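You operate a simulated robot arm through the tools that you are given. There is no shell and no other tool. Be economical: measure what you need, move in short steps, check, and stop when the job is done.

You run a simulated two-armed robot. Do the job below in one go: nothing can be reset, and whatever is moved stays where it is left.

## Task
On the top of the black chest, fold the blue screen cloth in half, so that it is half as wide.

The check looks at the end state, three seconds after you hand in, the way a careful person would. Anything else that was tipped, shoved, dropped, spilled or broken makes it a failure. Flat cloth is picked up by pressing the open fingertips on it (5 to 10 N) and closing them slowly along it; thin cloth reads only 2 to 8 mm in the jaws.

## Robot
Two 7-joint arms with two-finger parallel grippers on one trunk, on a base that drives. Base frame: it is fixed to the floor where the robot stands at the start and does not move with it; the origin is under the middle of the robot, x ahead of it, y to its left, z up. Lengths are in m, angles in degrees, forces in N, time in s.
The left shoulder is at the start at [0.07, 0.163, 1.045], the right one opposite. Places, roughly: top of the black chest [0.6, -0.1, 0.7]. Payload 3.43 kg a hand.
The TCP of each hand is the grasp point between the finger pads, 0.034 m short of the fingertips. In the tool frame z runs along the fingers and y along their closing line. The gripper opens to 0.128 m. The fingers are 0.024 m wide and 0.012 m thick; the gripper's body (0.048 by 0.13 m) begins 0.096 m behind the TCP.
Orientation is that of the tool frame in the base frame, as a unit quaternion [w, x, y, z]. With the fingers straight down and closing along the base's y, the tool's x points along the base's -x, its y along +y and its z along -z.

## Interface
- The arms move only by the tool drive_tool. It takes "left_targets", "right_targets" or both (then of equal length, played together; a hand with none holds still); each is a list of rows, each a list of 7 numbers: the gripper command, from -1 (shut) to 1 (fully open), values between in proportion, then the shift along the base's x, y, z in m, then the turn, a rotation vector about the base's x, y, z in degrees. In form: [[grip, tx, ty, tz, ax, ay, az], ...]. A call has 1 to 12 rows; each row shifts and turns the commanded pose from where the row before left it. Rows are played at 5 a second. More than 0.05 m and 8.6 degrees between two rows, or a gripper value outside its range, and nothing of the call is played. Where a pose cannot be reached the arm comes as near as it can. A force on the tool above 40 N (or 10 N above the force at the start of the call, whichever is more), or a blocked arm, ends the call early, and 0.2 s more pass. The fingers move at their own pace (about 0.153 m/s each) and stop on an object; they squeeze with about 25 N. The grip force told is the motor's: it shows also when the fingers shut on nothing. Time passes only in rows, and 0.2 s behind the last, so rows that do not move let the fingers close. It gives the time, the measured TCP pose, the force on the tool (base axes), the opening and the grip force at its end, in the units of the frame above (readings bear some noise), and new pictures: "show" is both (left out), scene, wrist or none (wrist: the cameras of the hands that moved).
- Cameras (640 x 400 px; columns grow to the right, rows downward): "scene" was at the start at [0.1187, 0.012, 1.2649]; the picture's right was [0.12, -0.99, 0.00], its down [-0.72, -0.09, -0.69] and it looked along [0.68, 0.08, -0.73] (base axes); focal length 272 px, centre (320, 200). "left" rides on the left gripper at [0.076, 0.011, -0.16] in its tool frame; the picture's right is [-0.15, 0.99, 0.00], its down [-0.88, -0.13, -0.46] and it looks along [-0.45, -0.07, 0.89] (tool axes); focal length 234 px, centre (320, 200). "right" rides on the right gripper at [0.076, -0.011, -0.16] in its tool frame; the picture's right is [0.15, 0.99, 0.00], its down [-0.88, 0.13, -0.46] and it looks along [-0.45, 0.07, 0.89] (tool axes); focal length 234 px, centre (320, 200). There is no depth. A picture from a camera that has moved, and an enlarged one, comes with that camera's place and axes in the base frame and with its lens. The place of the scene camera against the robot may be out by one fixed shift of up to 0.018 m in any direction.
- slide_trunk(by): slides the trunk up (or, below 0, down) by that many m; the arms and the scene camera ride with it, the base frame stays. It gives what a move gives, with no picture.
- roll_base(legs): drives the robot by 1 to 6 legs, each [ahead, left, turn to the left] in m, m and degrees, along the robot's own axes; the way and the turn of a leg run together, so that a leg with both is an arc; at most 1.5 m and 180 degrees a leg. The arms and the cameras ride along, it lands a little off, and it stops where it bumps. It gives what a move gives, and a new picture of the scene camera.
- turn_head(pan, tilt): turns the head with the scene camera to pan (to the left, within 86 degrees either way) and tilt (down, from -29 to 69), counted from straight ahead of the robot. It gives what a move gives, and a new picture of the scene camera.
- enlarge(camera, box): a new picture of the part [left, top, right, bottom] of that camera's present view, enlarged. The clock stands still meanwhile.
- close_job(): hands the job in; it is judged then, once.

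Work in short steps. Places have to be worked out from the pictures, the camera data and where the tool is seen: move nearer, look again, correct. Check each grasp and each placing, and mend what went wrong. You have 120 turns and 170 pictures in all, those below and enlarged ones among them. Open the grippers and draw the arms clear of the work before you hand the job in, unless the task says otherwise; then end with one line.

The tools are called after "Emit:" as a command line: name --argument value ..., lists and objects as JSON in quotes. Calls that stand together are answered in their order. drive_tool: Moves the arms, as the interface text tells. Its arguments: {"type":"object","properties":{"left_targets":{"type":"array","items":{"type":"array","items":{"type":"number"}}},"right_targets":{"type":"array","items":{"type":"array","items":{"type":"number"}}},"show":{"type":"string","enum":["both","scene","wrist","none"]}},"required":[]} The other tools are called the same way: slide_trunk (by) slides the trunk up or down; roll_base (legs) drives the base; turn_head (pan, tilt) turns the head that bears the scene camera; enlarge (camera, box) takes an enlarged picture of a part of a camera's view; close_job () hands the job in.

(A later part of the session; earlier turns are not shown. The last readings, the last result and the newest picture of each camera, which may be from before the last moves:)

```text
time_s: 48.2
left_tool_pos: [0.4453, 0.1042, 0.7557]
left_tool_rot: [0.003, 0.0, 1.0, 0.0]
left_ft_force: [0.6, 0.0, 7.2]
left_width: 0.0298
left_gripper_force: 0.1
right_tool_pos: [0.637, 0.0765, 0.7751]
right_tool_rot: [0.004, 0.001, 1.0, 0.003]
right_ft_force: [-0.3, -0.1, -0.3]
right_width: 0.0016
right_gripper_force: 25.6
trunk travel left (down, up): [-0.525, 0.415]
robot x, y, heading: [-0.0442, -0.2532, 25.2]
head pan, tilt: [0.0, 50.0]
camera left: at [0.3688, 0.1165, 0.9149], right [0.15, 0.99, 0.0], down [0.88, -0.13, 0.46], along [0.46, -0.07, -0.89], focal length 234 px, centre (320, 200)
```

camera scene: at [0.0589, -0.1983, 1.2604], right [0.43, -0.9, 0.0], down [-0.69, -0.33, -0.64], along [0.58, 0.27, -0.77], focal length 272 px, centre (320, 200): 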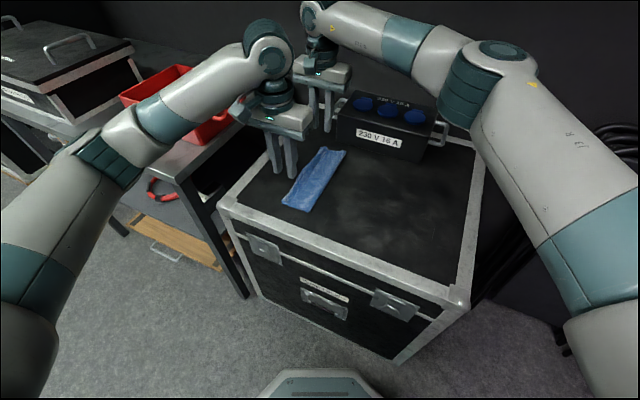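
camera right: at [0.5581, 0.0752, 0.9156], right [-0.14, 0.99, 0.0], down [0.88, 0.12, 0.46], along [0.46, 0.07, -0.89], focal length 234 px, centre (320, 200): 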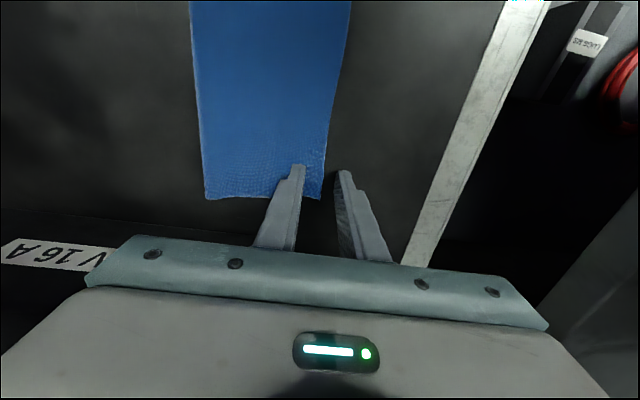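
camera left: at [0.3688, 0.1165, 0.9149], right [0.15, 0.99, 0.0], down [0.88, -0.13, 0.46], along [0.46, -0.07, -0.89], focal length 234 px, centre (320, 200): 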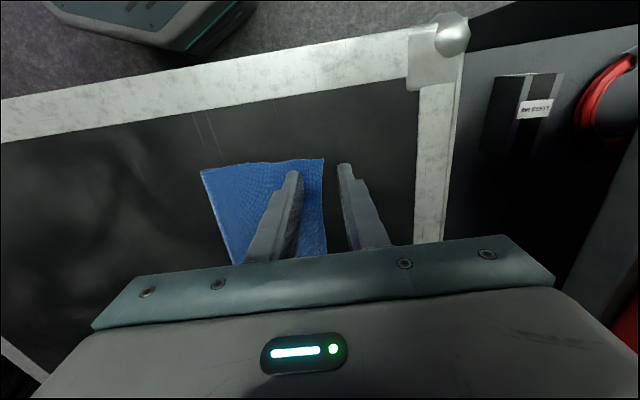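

Contact is 7 N and the edge sits between the fingers. I'll close slowly and lift slightly.

Emit:
drive_tool --left_targets '[[-0.56, 0, 0, -0.0005, 0, 0, 0], [-0.63, 0, 0, 0, 0, 0, 0], [-0.7, 0, 0, 0, 0, 0, 0], [-0.77, 0, 0, 0, 0, 0, 0], [-0.84, 0, 0, 0, 0, 0, 0], [-0.9, 0, 0, 0, 0, 0, 0], [-0.95, 0, 0, 0, 0, 0, 0], [-1, 0, 0, 0, 0, 0, 0], [-1, 0, 0, 0, 0, 0, 0], [-1, 0, 0, 0.01, 0, 0, 0], [-1, 0, -0.01, 0.01, 0, 0, 0]]' --show "none"

Emit:
enlarge --camera "left" --box '[200, 100, 400, 240]'

Emit:
enlarge --camera "right" --box '[200, 0, 440, 220]'

```text
time_s: 50.6
left_tool_pos: [0.4453, 0.0941, 0.7745]
left_tool_rot: [0.003, -0.001, 1.0, 0.0]
left_ft_force: [-0.3, -0.2, -0.3]
left_width: 0.0016
left_gripper_force: 25.6
right_tool_pos: [0.6389, 0.0772, 0.7747]
right_tool_rot: [0.003, 0.002, 1.0, 0.003]
right_ft_force: [1.0, 0.2, 0.1]
right_width: 0.0016
right_gripper_force: 24.6
trunk travel left (down, up): [-0.525, 0.415]
robot x, y, heading: [-0.0452, -0.2528, 25.2]
head pan, tilt: [0.0, 50.0]
```

```text
2.86 times, centred on (300, 170) of left
camera zoom: at [0.3693, 0.1058, 0.9333], right [0.15, 0.99, 0.0], down [0.88, -0.13, 0.46], along [0.45, -0.07, -0.89], focal length 669 px, centre (377, 286)
```

zoom: 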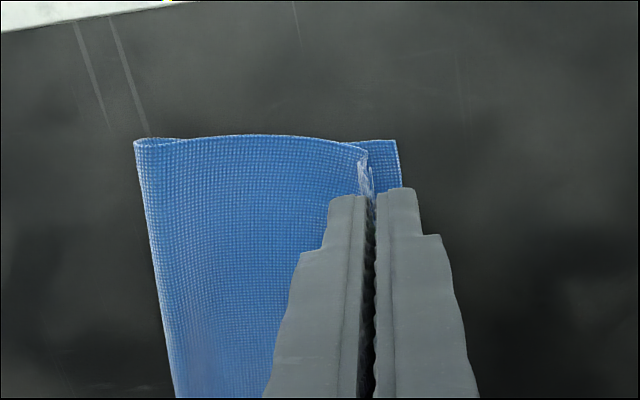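

```text
1.82 times, centred on (320, 110) of right
camera zoom: at [0.5583, 0.0645, 0.9338], right [-0.14, 0.99, 0.01], down [0.88, 0.12, 0.46], along [0.46, 0.07, -0.89], focal length 426 px, centre (320, 364)
```

zoom: 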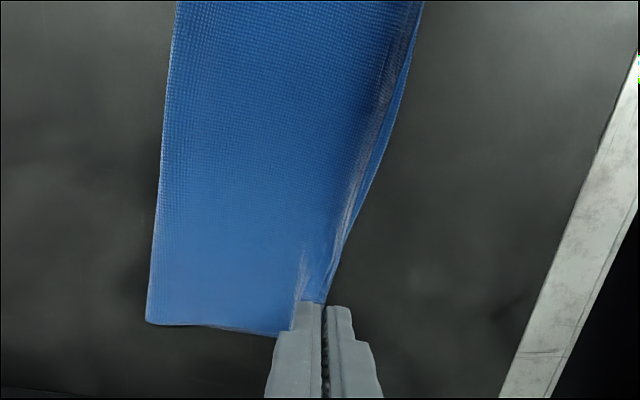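

Both hands hold the edge now. The near end has been dragged left (bottom edge 0.103, against about 0.075 at the far end), so the fold sits skewed. I'll unroll the top layer to the right and pull both grips out to y≈−0.12, which straightens the sheet.

Emit:
drive_tool --right_targets '[[-1, 0, -0.016, 0.008, 0, 0, 0], [-1, 0, -0.016, 0.007, 0, 0, 0], [-1, 0, -0.016, 0.005, 0, 0, 0], [-1, 0, -0.017, 0, 0, 0, 0], [-1, 0, -0.017, 0, 0, 0, 0], [-1, 0, -0.017, 0, 0, 0, 0], [-1, 0, -0.017, -0.005, 0, 0, 0], [-1, 0, -0.017, -0.005, 0, 0, 0], [-1, 0, -0.017, -0.006, 0, 0, 0], [-1, 0, -0.017, -0.006, 0, 0, 0], [-1, 0, -0.015, -0.005, 0, 0, 0], [-1, 0, -0.015, 0, 0, 0, 0]]' --left_targets '[[-1, 0, -0.017, 0.008, 0, 0, 0], [-1, 0, -0.018, 0.007, 0, 0, 0], [-1, 0, -0.018, 0.005, 0, 0, 0], [-1, 0, -0.018, 0, 0, 0, 0], [-1, 0, -0.018, 0, 0, 0, 0], [-1, 0, -0.018, 0, 0, 0, 0], [-1, 0, -0.018, -0.005, 0, 0, 0], [-1, 0, -0.018, -0.005, 0, 0, 0], [-1, 0, -0.018, -0.006, 0, 0, 0], [-1, 0, -0.018, -0.006, 0, 0, 0], [-1, 0, -0.018, -0.005, 0, 0, 0], [-1, 0, -0.017, 0, 0, 0, 0]]' --show "wrist"

```text
time_s: 53.2
left_tool_pos: [0.4456, -0.1201, 0.7672]
left_tool_rot: [0.003, -0.001, 1.0, 0.0]
left_ft_force: [0.7, -0.3, 0.4]
left_width: 0.0017
left_gripper_force: 24.6
right_tool_pos: [0.6382, -0.1211, 0.7678]
right_tool_rot: [0.004, 0.002, 1.0, 0.004]
right_ft_force: [-1.0, 0.1, -0.2]
right_width: 0.0015
right_gripper_force: 25.2
trunk travel left (down, up): [-0.525, 0.415]
robot x, y, heading: [-0.0444, -0.2516, 25.0]
head pan, tilt: [0.0, 50.0]
camera right: at [0.5587, -0.1328, 0.9269], right [-0.14, 0.99, 0.01], down [0.88, 0.12, 0.46], along [0.46, 0.07, -0.89], focal length 234 px, centre (320, 200)
camera left: at [0.3692, -0.1085, 0.9268], right [0.15, 0.99, 0.0], down [0.88, -0.13, 0.46], along [0.46, -0.07, -0.89], focal length 234 px, centre (320, 200)
```

right: 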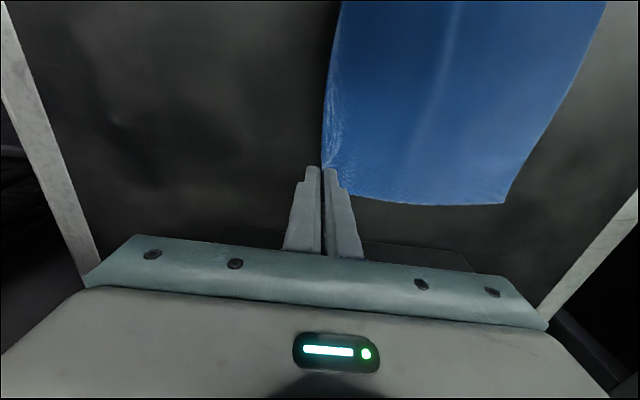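
left: 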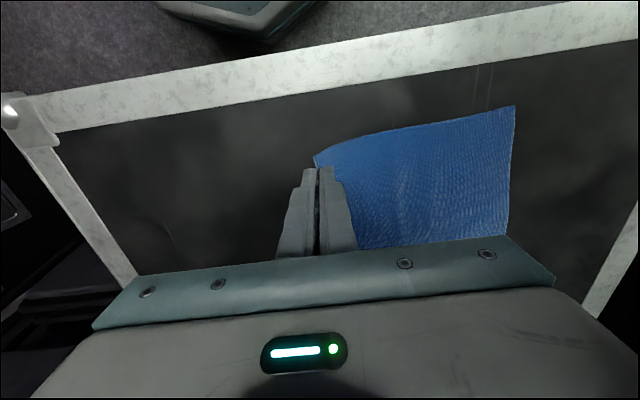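

I'll check the overall state from the scene camera.

Emit:
enlarge --camera "scene" --box '[230, 120, 420, 250]'

Emit:
enlarge --camera "left" --box '[280, 80, 540, 260]'

```text
3.08 times, centred on (325, 185) of scene
camera zoom: at [0.0599, -0.1988, 1.2604], right [0.43, -0.9, 0.0], down [-0.69, -0.33, -0.64], along [0.58, 0.27, -0.77], focal length 838 px, centre (305, 246)
```

zoom: 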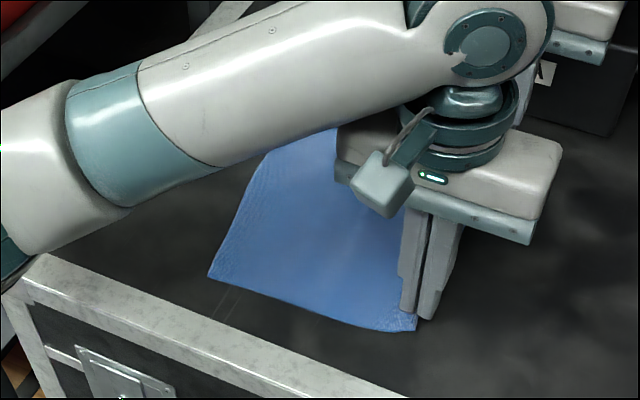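

```text
2.22 times, centred on (410, 170) of left
camera zoom: at [0.3692, -0.1085, 0.9268], right [0.15, 0.99, 0.0], down [0.88, -0.13, 0.46], along [0.46, -0.07, -0.89], focal length 520 px, centre (120, 267)
```

zoom: 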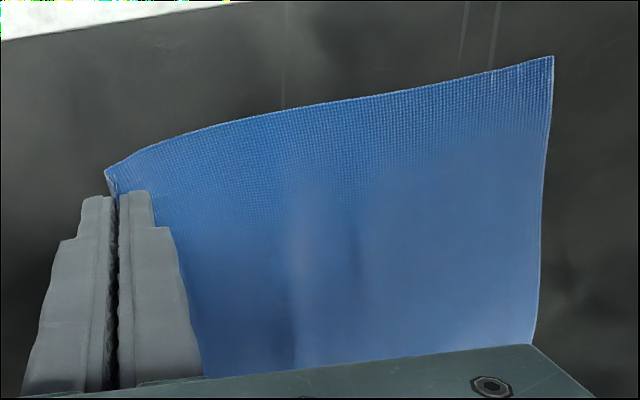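

The far end sits about 2 cm further left than the near end, so I'll pull the right hand 2 cm more to the right to square the sheet and check again.

Emit:
drive_tool --right_targets '[[-1, 0, -0.007, 0, 0, 0, 0], [-1, 0, -0.007, 0, 0, 0, 0], [-1, 0, -0.006, 0, 0, 0, 0], [-1, 0, 0, 0, 0, 0, 0]]' --left_targets '[[-1, 0, 0, 0, 0, 0, 0], [-1, 0, 0, 0, 0, 0, 0], [-1, 0, 0, 0, 0, 0, 0], [-1, 0, 0, 0, 0, 0, 0]]' --show "wrist"

```text
time_s: 54.2
left_tool_pos: [0.445, -0.1192, 0.7672]
left_tool_rot: [0.003, 0.0, 1.0, 0.0]
left_ft_force: [-0.1, 0.5, 0.5]
left_width: 0.0017
left_gripper_force: 25.5
right_tool_pos: [0.6378, -0.1393, 0.7675]
right_tool_rot: [0.003, 0.001, 1.0, 0.002]
right_ft_force: [1.0, 0.2, -0.1]
right_width: 0.0015
right_gripper_force: 25.4
trunk travel left (down, up): [-0.525, 0.415]
robot x, y, heading: [-0.0456, -0.2541, 25.1]
head pan, tilt: [0.0, 50.0]
camera right: at [0.5586, -0.1514, 0.9269], right [-0.14, 0.99, 0.0], down [0.88, 0.12, 0.46], along [0.46, 0.07, -0.89], focal length 234 px, centre (320, 200)
camera left: at [0.3691, -0.1075, 0.9269], right [0.15, 0.99, 0.0], down [0.88, -0.13, 0.46], along [0.46, -0.07, -0.89], focal length 234 px, centre (320, 200)
```

right: 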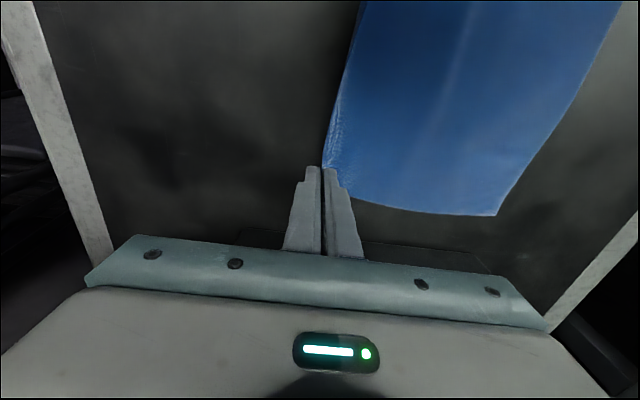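
left: 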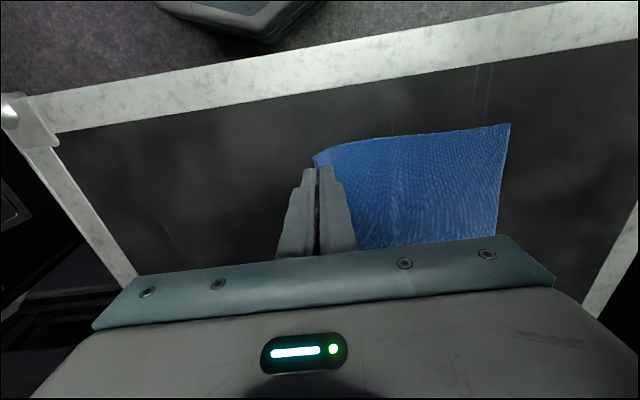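

The left edge is now straight at y≈0.046. The ideal crease is at y≈−0.056, so the mirrored grip targets are about y=0.008 for the left hand and 0.028 for the right. I'll roll over low to those points.

Emit:
drive_tool --right_targets '[[-1, 0, 0.0167, 0.01, 0, 0, 0], [-1, 0, 0.0167, 0.008, 0, 0, 0], [-1, 0, 0.0167, 0, 0, 0, 0], [-1, 0, 0.0167, 0, 0, 0, 0], [-1, 0, 0.0167, 0, 0, 0, 0], [-1, 0, 0.0167, 0, 0, 0, 0], [-1, 0, 0.0167, 0, 0, 0, 0], [-1, 0, 0.0167, -0.004, 0, 0, 0], [-1, 0, 0.0167, -0.006, 0, 0, 0], [-1, 0, 0.0167, -0.006, 0, 0, 0], [-1, 0, 0, -0.005, 0, 0, 0], [-1, 0, 0, 0, 0, 0, 0]]' --left_targets '[[-1, 0, 0.0127, 0.01, 0, 0, 0], [-1, 0, 0.0127, 0.008, 0, 0, 0], [-1, 0, 0.0127, 0, 0, 0, 0], [-1, 0, 0.0127, 0, 0, 0, 0], [-1, 0, 0.0127, 0, 0, 0, 0], [-1, 0, 0.0127, 0, 0, 0, 0], [-1, 0, 0.0127, 0, 0, 0, 0], [-1, 0, 0.0127, -0.004, 0, 0, 0], [-1, 0, 0.0127, -0.006, 0, 0, 0], [-1, 0, 0.0127, -0.006, 0, 0, 0], [-1, 0, 0, -0.005, 0, 0, 0], [-1, 0, 0, 0, 0, 0, 0]]' --show "wrist"

```text
time_s: 56.9
left_tool_pos: [0.4455, 0.0082, 0.7643]
left_tool_rot: [0.002, 0.0, 1.0, -0.001]
left_ft_force: [0.1, -0.3, -0.5]
left_width: 0.0015
left_gripper_force: 25.4
right_tool_pos: [0.6382, 0.0269, 0.7644]
right_tool_rot: [0.003, 0.002, 1.0, 0.002]
right_ft_force: [0.4, 0.3, -0.7]
right_width: 0.0014
right_gripper_force: 24.8
trunk travel left (down, up): [-0.525, 0.415]
robot x, y, heading: [-0.0455, -0.255, 25.1]
head pan, tilt: [0.0, 50.0]
camera right: at [0.5589, 0.0151, 0.9238], right [-0.14, 0.99, 0.0], down [0.88, 0.12, 0.46], along [0.46, 0.07, -0.89], focal length 234 px, centre (320, 200)
camera left: at [0.369, 0.0202, 0.9238], right [0.15, 0.99, 0.0], down [0.88, -0.13, 0.46], along [0.46, -0.07, -0.89], focal length 234 px, centre (320, 200)
```

right: 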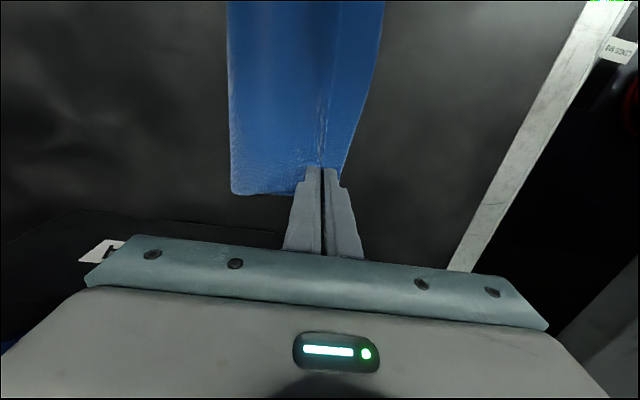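
left: 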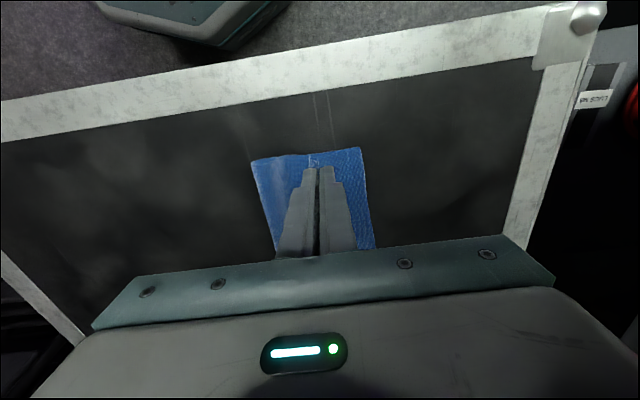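

Excellent: the crease is at y≈−0.052 and the bottom edge at 0.046, almost exactly half. I'll release with a small opening and withdraw up and to the left, so the edge held in the jaws falls outward.

Emit:
drive_tool --right_targets '[[-1, 0, 0, -0.005, 0, 0, 0], [-0.95, 0, 0, 0, 0, 0, 0], [-0.9, 0, 0, 0, 0, 0, 0], [-0.88, 0, 0.002, 0.002, 0, 0, 0], [-0.88, 0, 0.006, 0.006, 0, 0, 0], [-0.88, 0, 0.008, 0.008, 0, 0, 0], [-0.88, 0, 0.008, 0.01, 0, 0, 0], [-0.88, 0, 0.01, 0.02, 0, 0, 0], [-0.88, 0, 0.03, 0.03, 0, 0, 0], [-0.88, 0, 0.03, 0.03, 0, 0, 0]]' --left_targets '[[-1, 0, 0, -0.005, 0, 0, 0], [-0.95, 0, 0, 0, 0, 0, 0], [-0.9, 0, 0, 0, 0, 0, 0], [-0.88, 0, 0.002, 0.002, 0, 0, 0], [-0.88, 0, 0.006, 0.006, 0, 0, 0], [-0.88, 0, 0.008, 0.008, 0, 0, 0], [-0.88, 0, 0.008, 0.01, 0, 0, 0], [-0.88, 0, 0.01, 0.02, 0, 0, 0], [-0.88, 0, 0.03, 0.03, 0, 0, 0], [-0.88, 0, 0.03, 0.03, 0, 0, 0]]' --show "wrist"

Emit:
enlarge --camera "scene" --box '[260, 130, 390, 230]'

```text
time_s: 59.0
left_tool_pos: [0.4451, 0.104, 0.8651]
left_tool_rot: [0.003, 0.0, 1.0, 0.0]
left_ft_force: [-0.8, -0.5, 0.6]
left_width: 0.0075
left_gripper_force: 0.1
right_tool_pos: [0.6362, 0.1232, 0.8663]
right_tool_rot: [0.004, 0.001, 1.0, 0.001]
right_ft_force: [-0.1, -0.3, -0.6]
right_width: 0.0075
right_gripper_force: 0.0
trunk travel left (down, up): [-0.525, 0.415]
robot x, y, heading: [-0.044, -0.2502, 25.0]
head pan, tilt: [0.0, 50.0]
camera right: at [0.5564, 0.1112, 1.0258], right [-0.14, 0.99, 0.0], down [0.88, 0.13, 0.46], along [0.46, 0.07, -0.89], focal length 234 px, centre (320, 200)
camera left: at [0.3675, 0.1159, 1.025], right [0.15, 0.99, 0.0], down [0.88, -0.13, 0.46], along [0.46, -0.07, -0.89], focal length 234 px, centre (320, 200)
```

right: 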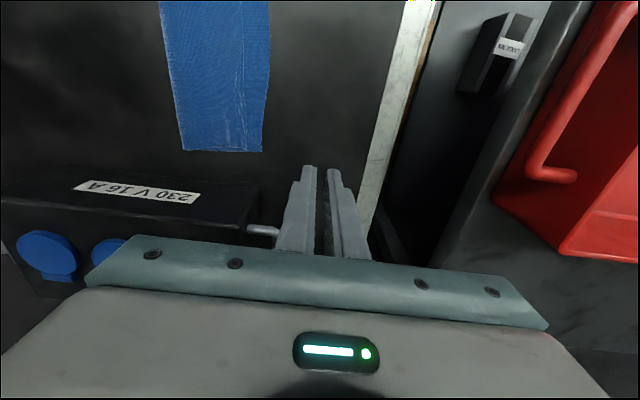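
left: 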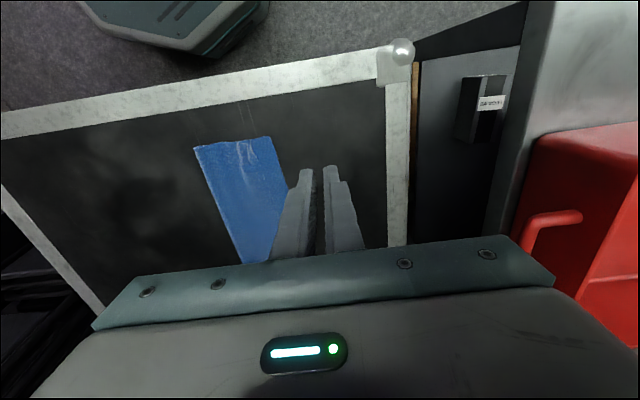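

```text
4.00 times, centred on (325, 180) of scene
camera zoom: at [0.0571, -0.1958, 1.2604], right [0.43, -0.9, 0.0], down [-0.69, -0.33, -0.64], along [0.58, 0.27, -0.77], focal length 1090 px, centre (300, 280)
```

zoom: 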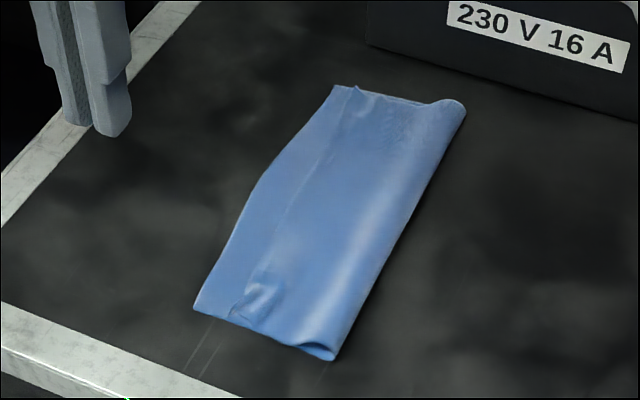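

There's a line inset from the left edge. I'll zoom in to see whether it's the top edge falling short or a turned-back lip.

Emit:
enlarge --camera "left" --box '[180, 120, 310, 260]'

Emit:
enlarge --camera "right" --box '[150, 20, 300, 165]'

```text
2.86 times, centred on (245, 190) of left
camera zoom: at [0.3675, 0.1159, 1.025], right [0.15, 0.99, 0.0], down [0.88, -0.13, 0.46], along [0.46, -0.07, -0.89], focal length 669 px, centre (534, 229)
```

zoom: 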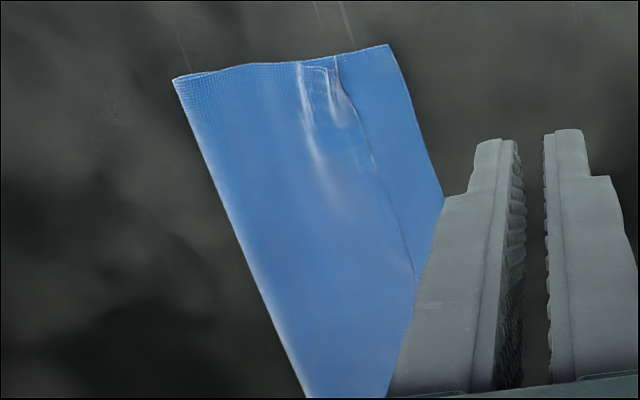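

```text
2.76 times, centred on (225, 92) of right
camera zoom: at [0.5564, 0.1112, 1.0258], right [-0.14, 0.99, 0.0], down [0.88, 0.13, 0.46], along [0.46, 0.07, -0.89], focal length 646 px, centre (582, 497)
```

zoom: 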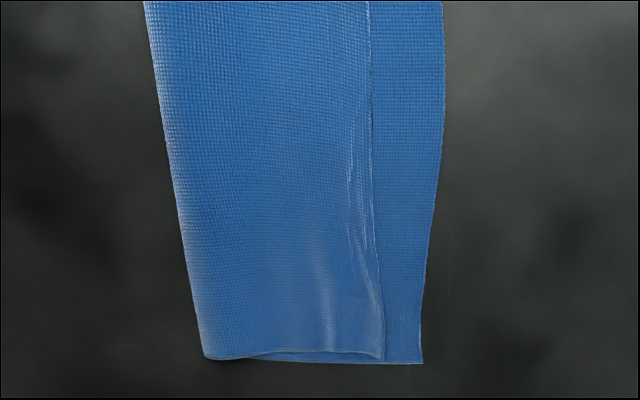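

The crease is right, at y≈−0.057 with the bottom edge at 0.045, but the top edge falls about 2 cm short because of slight wrinkles. I'll lightly smooth the top layer to the left with the shut fingertips, which earlier moved only the top layer.

Emit:
drive_tool --right_targets '[[-1, 0, -0.035, -0.01, 0, 0, 0], [-1, 0, -0.04, -0.02, 0, 0, 0], [-1, 0, -0.04, -0.03, 0, 0, 0], [-1, 0, 0, -0.03, 0, 0, 0], [-1, 0, 0, -0.015, 0, 0, 0], [-1, 0, 0, -0.004, 0, 0, 0], [-1, 0, 0, 0, 0, 0, 0]]' --left_targets '[[-1, 0, -0.035, -0.01, 0, 0, 0], [-1, 0, -0.035, -0.02, 0, 0, 0], [-1, 0, -0.039, -0.03, 0, 0, 0], [-1, 0, 0, -0.03, 0, 0, 0], [-1, 0, 0, -0.015, 0, 0, 0], [-1, 0, 0, -0.003, 0, 0, 0], [-1, 0, 0, 0, 0, 0, 0]]' --show "wrist"

```text
time_s: 60.6
left_tool_pos: [0.4451, -0.0083, 0.7563]
left_tool_rot: [0.003, -0.001, 1.0, 0.0]
left_ft_force: [-0.6, -0.5, -0.6]
left_width: 0.0
left_gripper_force: 24.4
right_tool_pos: [0.6379, 0.0045, 0.7559]
right_tool_rot: [0.003, 0.002, 1.0, 0.003]
right_ft_force: [-0.5, 0.8, 0.7]
right_width: 0.0
right_gripper_force: 25.2
trunk travel left (down, up): [-0.525, 0.415]
robot x, y, heading: [-0.0455, -0.2523, 25.2]
head pan, tilt: [0.0, 50.0]
camera right: at [0.5586, -0.0065, 0.9159], right [-0.14, 0.99, 0.0], down [0.88, 0.12, 0.46], along [0.46, 0.07, -0.89], focal length 234 px, centre (320, 200)
camera left: at [0.3695, 0.0044, 0.9168], right [0.15, 0.99, 0.0], down [0.88, -0.13, 0.46], along [0.46, -0.07, -0.89], focal length 234 px, centre (320, 200)
```

right: 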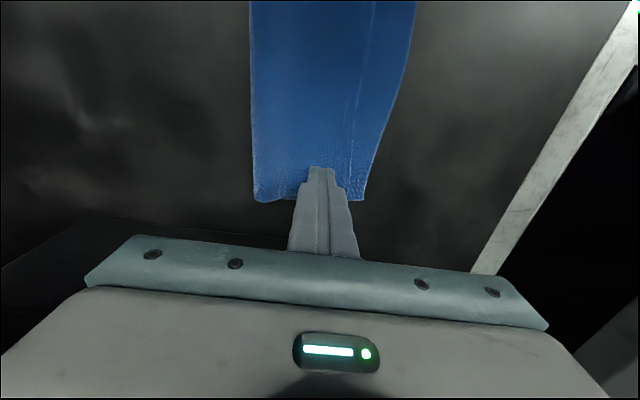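
left: 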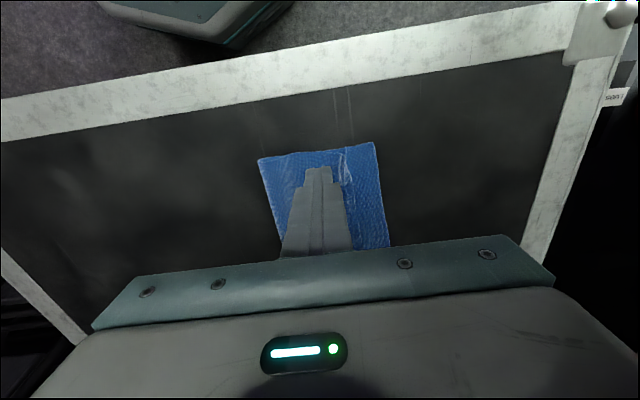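

The tips skim the top layer with almost no force. I'll drag 2.2 cm to the left and inspect.

Emit:
drive_tool --right_targets '[[-1, 0, 0.005, 0, 0, 0, 0], [-1, 0, 0.005, 0, 0, 0, 0], [-1, 0, 0.005, 0, 0, 0, 0], [-1, 0, 0.005, 0, 0, 0, 0], [-1, 0, 0, 0, 0, 0, 0]]' --left_targets '[[-1, 0, 0.006, 0, 0, 0, 0], [-1, 0, 0.006, 0, 0, 0, 0], [-1, 0, 0.006, 0, 0, 0, 0], [-1, 0, 0.006, 0, 0, 0, 0], [-1, 0, 0, 0, 0, 0, 0]]' --show "none"

Emit:
enlarge --camera "left" --box '[220, 120, 400, 250]'

Emit:
enlarge --camera "right" --box '[200, 0, 440, 220]'

```text
time_s: 61.9
left_tool_pos: [0.4453, 0.0157, 0.7573]
left_tool_rot: [0.002, 0.0, 1.0, 0.001]
left_ft_force: [-0.2, -1.0, 0.0]
left_width: 0.0
left_gripper_force: 24.9
right_tool_pos: [0.6384, 0.0247, 0.7568]
right_tool_rot: [0.002, 0.002, 1.0, 0.003]
right_ft_force: [0.4, -0.5, 0.1]
right_width: 0.0
right_gripper_force: 25.6
trunk travel left (down, up): [-0.525, 0.415]
robot x, y, heading: [-0.047, -0.2545, 25.0]
head pan, tilt: [0.0, 50.0]
```

```text
3.08 times, centred on (310, 185) of left
camera zoom: at [0.3697, 0.0281, 0.9168], right [0.15, 0.99, 0.0], down [0.88, -0.13, 0.46], along [0.46, -0.07, -0.89], focal length 720 px, centre (351, 246)
```

zoom: 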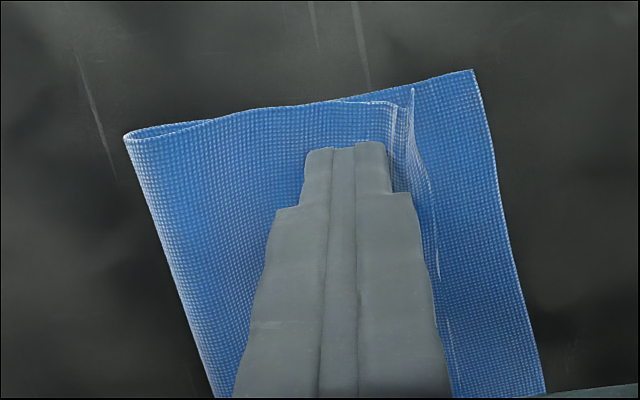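

```text
1.82 times, centred on (320, 110) of right
camera zoom: at [0.559, 0.014, 0.9158], right [-0.14, 0.99, 0.0], down [0.88, 0.12, 0.46], along [0.46, 0.07, -0.89], focal length 426 px, centre (320, 364)
```

zoom: 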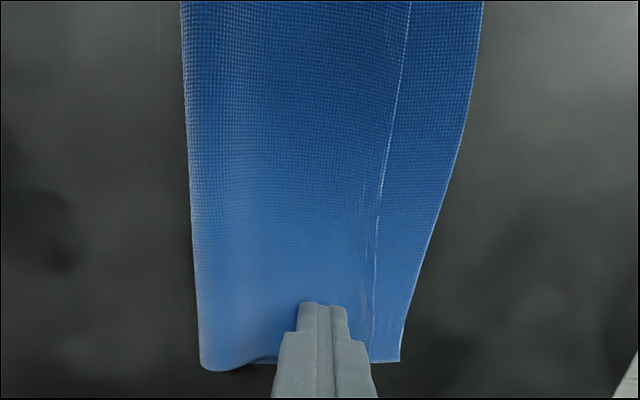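

Pressing moved both layers together: the top is still about 1.5 cm short, though the near end now has a small upright lip. I'll raise the left tip slightly and hook that lip to the left; the right hand lifts clear.

Emit:
drive_tool --right_targets '[[-1, 0, 0, 0.02, 0, 0, 0], [-1, 0, 0, 0.03, 0, 0, 0], [-1, 0, 0, 0, 0, 0, 0], [-1, 0, 0, 0, 0, 0, 0], [-1, 0, 0, 0, 0, 0, 0], [-1, 0, 0, 0, 0, 0, 0]]' --left_targets '[[-1, 0, 0, 0.0015, 0, 0, 0], [-1, 0, 0.005, 0, 0, 0, 0], [-1, 0, 0.005, 0, 0, 0, 0], [-1, 0, 0.005, 0, 0, 0, 0], [-1, 0, 0.005, 0, 0, 0, 0], [-1, 0, 0.004, 0, 0, 0, 0]]' --show "none"

Emit:
enlarge --camera "left" --box '[220, 120, 400, 250]'

Emit:
enlarge --camera "right" --box '[200, 0, 440, 220]'

```text
time_s: 63.2
left_tool_pos: [0.4459, 0.0406, 0.7587]
left_tool_rot: [0.002, 0.0, 1.0, 0.0]
left_ft_force: [0.9, -0.3, 0.5]
left_width: 0.0
left_gripper_force: 24.7
right_tool_pos: [0.6373, 0.0259, 0.8057]
right_tool_rot: [0.004, 0.002, 1.0, 0.003]
right_ft_force: [-0.2, 0.0, -0.2]
right_width: 0.0
right_gripper_force: 25.0
trunk travel left (down, up): [-0.525, 0.415]
robot x, y, heading: [-0.0474, -0.256, 25.0]
head pan, tilt: [0.0, 50.0]
```

```text
3.08 times, centred on (310, 185) of left
camera zoom: at [0.3694, 0.0527, 0.9184], right [0.15, 0.99, 0.0], down [0.88, -0.13, 0.46], along [0.46, -0.07, -0.89], focal length 720 px, centre (351, 246)
```

zoom: 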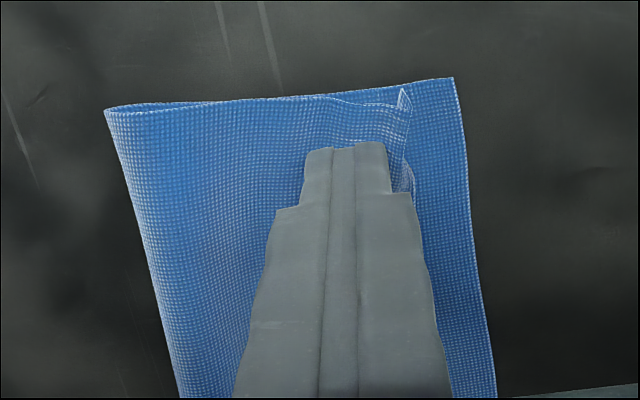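

```text
1.82 times, centred on (320, 110) of right
camera zoom: at [0.5585, 0.0141, 0.9659], right [-0.14, 0.99, 0.0], down [0.88, 0.12, 0.46], along [0.46, 0.07, -0.89], focal length 426 px, centre (320, 364)
```

zoom: 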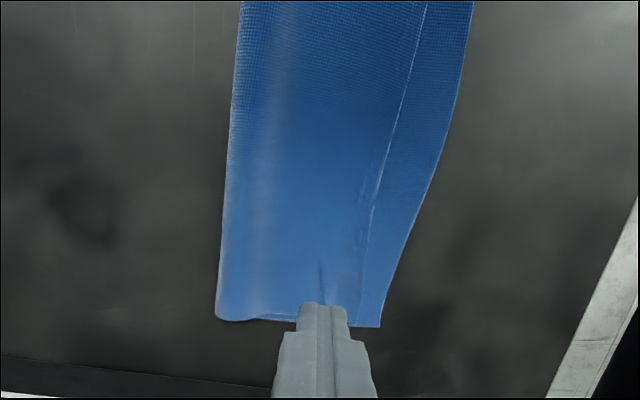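

The top is still about 1.4 cm short because the whole fold slides along. I'll pin the exposed far strip of the bottom layer with one right-hand finger, then hook the near top edge further left.

Emit:
drive_tool --right_targets '[[-0.375, 0, 0.03, 0, 0, 0, 0], [-0.375, 0, 0.028, 0, 0, 0, 0], [-0.375, 0, 0, -0.025, 0, 0, 0], [-0.375, 0, 0, -0.015, 0, 0, 0], [-0.375, 0, 0, -0.008, 0, 0, 0], [-0.375, 0, 0, -0.0045, 0, 0, 0], [-0.375, 0, 0, 0, 0, 0, 0]]' --show "wrist"

```text
time_s: 64.8
left_tool_pos: [0.4452, 0.0396, 0.7595]
left_tool_rot: [0.004, -0.001, 1.0, 0.001]
left_ft_force: [-0.3, -0.2, 1.3]
left_width: 0.0001
left_gripper_force: 25.4
right_tool_pos: [0.6369, 0.0832, 0.7542]
right_tool_rot: [0.004, 0.003, 1.0, 0.003]
right_ft_force: [0.2, -0.7, 9.1]
right_width: 0.0398
right_gripper_force: 0.0
trunk travel left (down, up): [-0.525, 0.415]
robot x, y, heading: [-0.0471, -0.2566, 25.4]
head pan, tilt: [0.0, 50.0]
camera right: at [0.5579, 0.0721, 0.9148], right [-0.14, 0.99, 0.01], down [0.88, 0.12, 0.46], along [0.46, 0.07, -0.89], focal length 234 px, centre (320, 200)
```

right: 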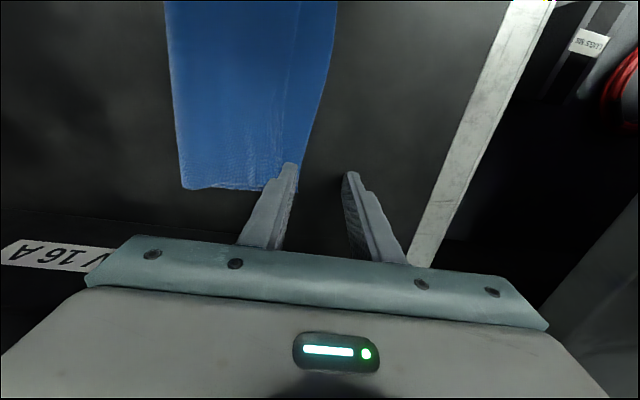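

The right finger presses the far strip with 9 N. I'll press slightly more there and push the left tip 1.4 cm further left.

Emit:
drive_tool --right_targets '[[-0.375, 0, 0, -0.001, 0, 0, 0], [-0.375, 0, 0, 0, 0, 0, 0], [-0.375, 0, 0, 0, 0, 0, 0], [-0.375, 0, 0, 0, 0, 0, 0], [-0.375, 0, 0, 0, 0, 0, 0]]' --left_targets '[[-1, 0, 0, 0, 0, 0, 0], [-1, 0, 0.005, 0, 0, 0, 0], [-1, 0, 0.005, 0, 0, 0, 0], [-1, 0, 0.005, 0, 0, 0, 0], [-1, 0, 0.003, 0, 0, 0, 0]]' --show "none"

Emit:
enlarge --camera "left" --box '[220, 120, 400, 250]'

Emit:
enlarge --camera "right" --box '[140, 0, 380, 220]'

```text
time_s: 66.0
left_tool_pos: [0.4449, 0.0581, 0.7597]
left_tool_rot: [0.004, 0.0, 1.0, -0.001]
left_ft_force: [0.8, 0.9, -0.9]
left_width: 0.0001
left_gripper_force: 25.1
right_tool_pos: [0.636, 0.0825, 0.7553]
right_tool_rot: [0.004, 0.002, 1.0, 0.003]
right_ft_force: [3.9, 0.0, 22.0]
right_width: 0.0394
right_gripper_force: 0.0
trunk travel left (down, up): [-0.525, 0.415]
robot x, y, heading: [-0.0392, -0.2525, 25.1]
head pan, tilt: [0.0, 50.0]
```

```text
3.08 times, centred on (310, 185) of left
camera zoom: at [0.3682, 0.0699, 0.9195], right [0.15, 0.99, 0.0], down [0.88, -0.13, 0.46], along [0.46, -0.07, -0.89], focal length 720 px, centre (351, 246)
```

zoom: 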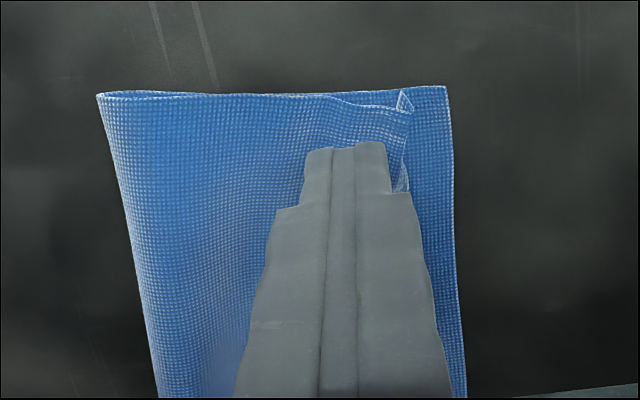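

```text
1.82 times, centred on (260, 110) of right
camera zoom: at [0.5573, 0.0716, 0.9147], right [-0.14, 0.99, 0.01], down [0.88, 0.12, 0.46], along [0.46, 0.07, -0.89], focal length 426 px, centre (429, 364)
```

zoom: 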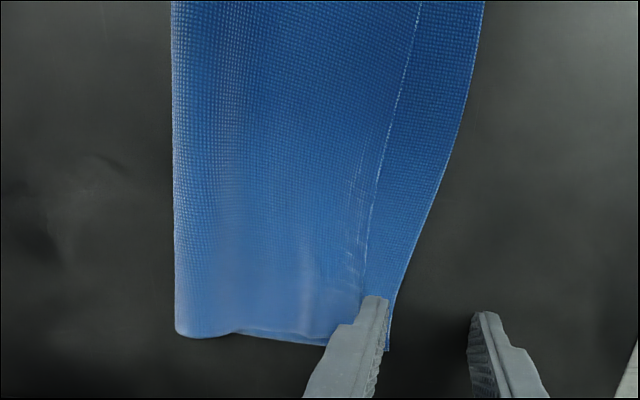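

The near end pivoted left with the whole fold, so the cloth is now about 7° skewed, with the near crease at −0.009 and the far at −0.039. I'll reverse roles: the left pins the near bottom strip while the right drags the far top layer left. That squares it and gains top-layer overlap.

Emit:
drive_tool --right_targets '[[-0.375, 0, 0, 0.02, 0, 0, 0], [-1, 0, -0.02, 0.02, 0, 0, 0], [-1, 0, -0.02, 0, 0, 0, 0], [-1, 0, -0.0175, 0, 0, 0, 0], [-1, 0, 0, -0.02, 0, 0, 0], [-1, 0, 0, -0.012, 0, 0, 0], [-1, 0, 0, -0.004, 0, 0, 0], [-1, 0, 0, 0, 0, 0, 0]]' --left_targets '[[-1, 0, -0.003, 0.02, 0, 0, 0], [-0.375, 0, 0.02, 0.01, 0, 0, 0], [-0.375, 0, 0.02, 0, 0, 0, 0], [-0.375, 0, 0.013, 0, 0, 0, 0], [-0.375, 0, 0, -0.018, 0, 0, 0], [-0.375, 0, 0, -0.01, 0, 0, 0], [-0.375, 0, 0, -0.006, 0, 0, 0], [-0.375, 0, 0, 0, 0, 0, 0]]' --show "wrist"

```text
time_s: 67.8
left_tool_pos: [0.4459, 0.1088, 0.7556]
left_tool_rot: [0.004, 0.0, 1.0, 0.0]
left_ft_force: [1.2, -0.3, 3.0]
left_width: 0.0399
left_gripper_force: 0.2
right_tool_pos: [0.6378, 0.0268, 0.7573]
right_tool_rot: [0.004, 0.002, 1.0, 0.004]
right_ft_force: [-1.0, -0.2, -0.2]
right_width: 0.0
right_gripper_force: 25.4
trunk travel left (down, up): [-0.525, 0.415]
robot x, y, heading: [-0.0426, -0.2534, 25.1]
head pan, tilt: [0.0, 50.0]
camera right: at [0.5586, 0.0149, 0.9163], right [-0.14, 0.99, 0.0], down [0.88, 0.12, 0.46], along [0.46, 0.07, -0.89], focal length 234 px, centre (320, 200)
camera left: at [0.3694, 0.1204, 0.9145], right [0.15, 0.99, 0.0], down [0.88, -0.13, 0.46], along [0.46, -0.07, -0.89], focal length 234 px, centre (320, 200)
```

right: 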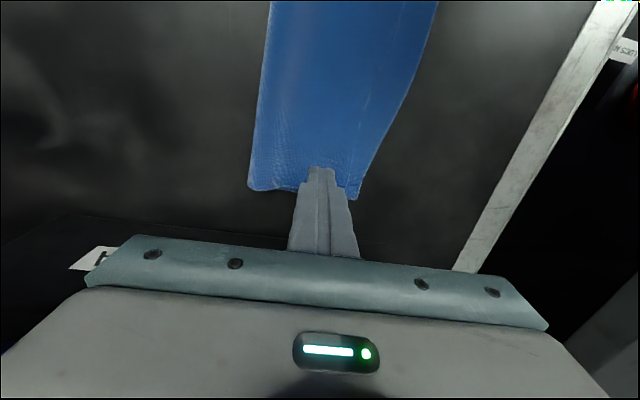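
left: 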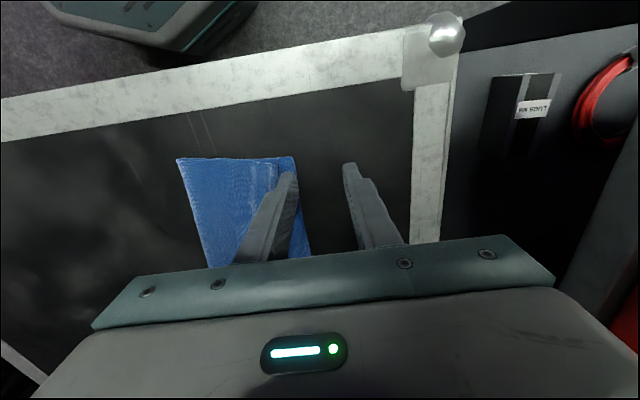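

The left finger is on the near strip. I'll press it a little more and drag the far top layer 3 cm left.

Emit:
drive_tool --left_targets '[[-0.375, 0, 0, -0.0015, 0, 0, 0], [-0.375, 0, 0, 0, 0, 0, 0], [-0.375, 0, 0, 0, 0, 0, 0], [-0.375, 0, 0, 0, 0, 0, 0], [-0.375, 0, 0, 0, 0, 0, 0], [-0.375, 0, 0, 0, 0, 0, 0], [-0.375, 0, 0, 0, 0, 0, 0]]' --right_targets '[[-1, 0, 0, -0.0008, 0, 0, 0], [-1, 0, 0.006, 0, 0, 0, 0], [-1, 0, 0.006, 0, 0, 0, 0], [-1, 0, 0.006, 0, 0, 0, 0], [-1, 0, 0.006, 0, 0, 0, 0], [-1, 0, 0.006, 0, 0, 0, 0], [-1, 0, 0.003, 0, 0, 0, 0]]' --show "none"

Emit:
enlarge --camera "right" --box '[200, 0, 440, 220]'

Emit:
enlarge --camera "left" --box '[160, 120, 340, 260]'

```text
time_s: 69.5
left_tool_pos: [0.4456, 0.1071, 0.7559]
left_tool_rot: [0.004, 0.0, 1.0, 0.0]
left_ft_force: [3.8, 1.3, 21.1]
left_width: 0.0392
left_gripper_force: 0.1
right_tool_pos: [0.6371, 0.0606, 0.7561]
right_tool_rot: [0.003, 0.002, 1.0, 0.003]
right_ft_force: [0.3, -0.4, -0.3]
right_width: 0.0001
right_gripper_force: 25.5
trunk travel left (down, up): [-0.525, 0.415]
robot x, y, heading: [-0.0487, -0.2549, 25.3]
head pan, tilt: [0.0, 50.0]
```

```text
1.82 times, centred on (320, 110) of right
camera zoom: at [0.5581, 0.0474, 0.9163], right [-0.14, 0.99, 0.01], down [0.88, 0.12, 0.46], along [0.46, 0.07, -0.89], focal length 426 px, centre (320, 364)
```

zoom: 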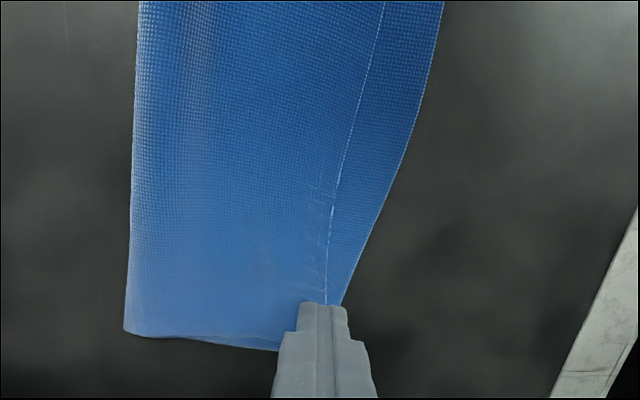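

```text
2.86 times, centred on (250, 190) of left
camera zoom: at [0.3687, 0.1197, 0.9142], right [0.15, 0.99, 0.0], down [0.88, -0.13, 0.46], along [0.46, -0.07, -0.89], focal length 669 px, centre (520, 229)
```

zoom: 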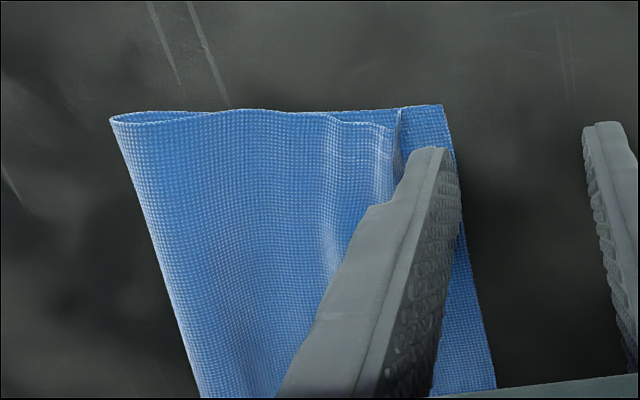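

Pinning worked: the far top edge advanced to within about 6 mm of the bottom edge without shifting the fold. I'll repeat that nearer the middle (x≈0.59) with the left finger still pinning.

Emit:
drive_tool --left_targets '[[-0.375, 0, 0, 0, 0, 0, 0], [-0.375, 0, 0, 0, 0, 0, 0], [-0.375, 0, 0, 0, 0, 0, 0], [-0.375, 0, 0, 0, 0, 0, 0], [-0.375, 0, 0, 0, 0, 0, 0], [-0.375, 0, 0, 0, 0, 0, 0], [-0.375, 0, 0, 0, 0, 0, 0], [-0.375, 0, 0, 0, 0, 0, 0], [-0.375, 0, 0, 0, 0, 0, 0], [-0.375, 0, 0, 0, 0, 0, 0], [-0.375, 0, 0, 0, 0, 0, 0]]' --right_targets '[[-1, 0, 0, 0.015, 0, 0, 0], [-1, -0.024, -0.013, 0.005, 0, 0, 0], [-1, -0.024, -0.013, 0, 0, 0, 0], [-1, 0, 0, -0.012, 0, 0, 0], [-1, 0, 0, -0.008, 0, 0, 0], [-1, 0, 0, 0, 0, 0, 0], [-1, 0, 0.005, 0, 0, 0, 0], [-1, 0, 0.005, 0, 0, 0, 0], [-1, 0, 0.005, 0, 0, 0, 0], [-1, 0, 0.005, 0, 0, 0, 0], [-1, 0, 0.003, 0, 0, 0, 0]]' --show "none"

Emit:
enlarge --camera "right" --box '[200, 0, 440, 220]'

```text
time_s: 71.8
left_tool_pos: [0.4445, 0.1076, 0.7561]
left_tool_rot: [0.004, 0.0, 1.0, 0.0]
left_ft_force: [1.9, 0.9, 26.9]
left_width: 0.0393
left_gripper_force: 0.1
right_tool_pos: [0.5892, 0.0562, 0.7568]
right_tool_rot: [0.003, 0.002, 1.0, 0.004]
right_ft_force: [-0.6, 0.6, 0.0]
right_width: 0.0
right_gripper_force: 25.1
trunk travel left (down, up): [-0.525, 0.415]
robot x, y, heading: [-0.0434, -0.2502, 25.4]
head pan, tilt: [0.0, 50.0]
```

```text
1.82 times, centred on (320, 110) of right
camera zoom: at [0.5091, 0.0442, 0.9169], right [-0.14, 0.99, 0.01], down [0.88, 0.12, 0.46], along [0.46, 0.07, -0.89], focal length 426 px, centre (320, 364)
```

zoom: 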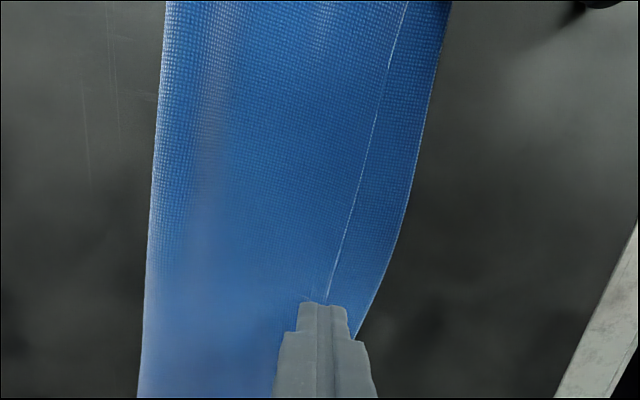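

I'll lift both hands clear and look at the whole fold.

Emit:
drive_tool --left_targets '[[-0.375, 0, 0, 0.02, 0, 0, 0], [-0.375, 0, 0.01, 0.04, 0, 0, 0], [-0.375, 0, 0.03, 0.04, 0, 0, 0], [-0.375, 0, 0.03, 0.03, 0, 0, 0]]' --right_targets '[[-1, 0, 0, 0.02, 0, 0, 0], [-1, 0.01, 0.0, 0.04, 0, 0, 0], [-1, 0.02, -0.04, 0.04, 0, 0, 0], [-1, 0.02, -0.045, 0.03, 0, 0, 0]]' --show "none"

Emit:
enlarge --camera "left" --box '[120, 90, 340, 260]'

Emit:
enlarge --camera "scene" --box '[250, 130, 390, 230]'

```text
refused: row 3 steps farther than a row can; nothing moved
```

```text
2.35 times, centred on (230, 175) of left
camera zoom: at [0.3682, 0.1196, 0.9142], right [0.15, 0.99, 0.0], down [0.88, -0.13, 0.46], along [0.46, -0.07, -0.89], focal length 551 px, centre (532, 259)
```

zoom: 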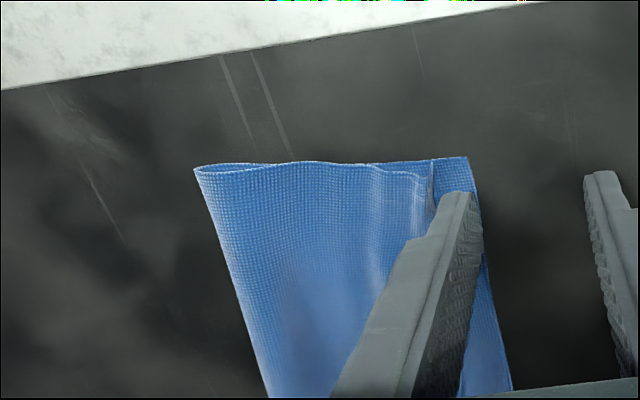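

```text
4.00 times, centred on (320, 180) of scene
camera zoom: at [0.0579, -0.1989, 1.2607], right [0.43, -0.9, 0.0], down [-0.69, -0.33, -0.64], along [0.58, 0.27, -0.77], focal length 1090 px, centre (320, 280)
```

zoom: 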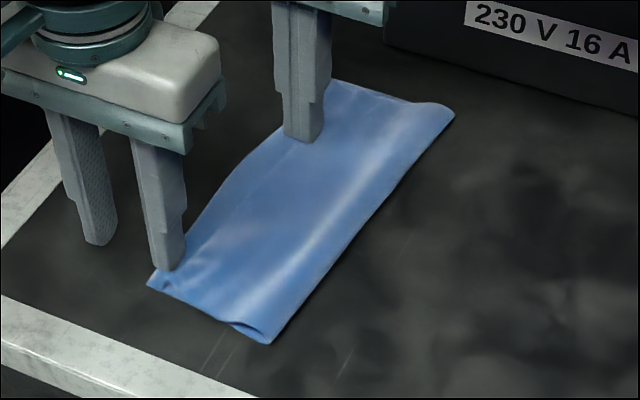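

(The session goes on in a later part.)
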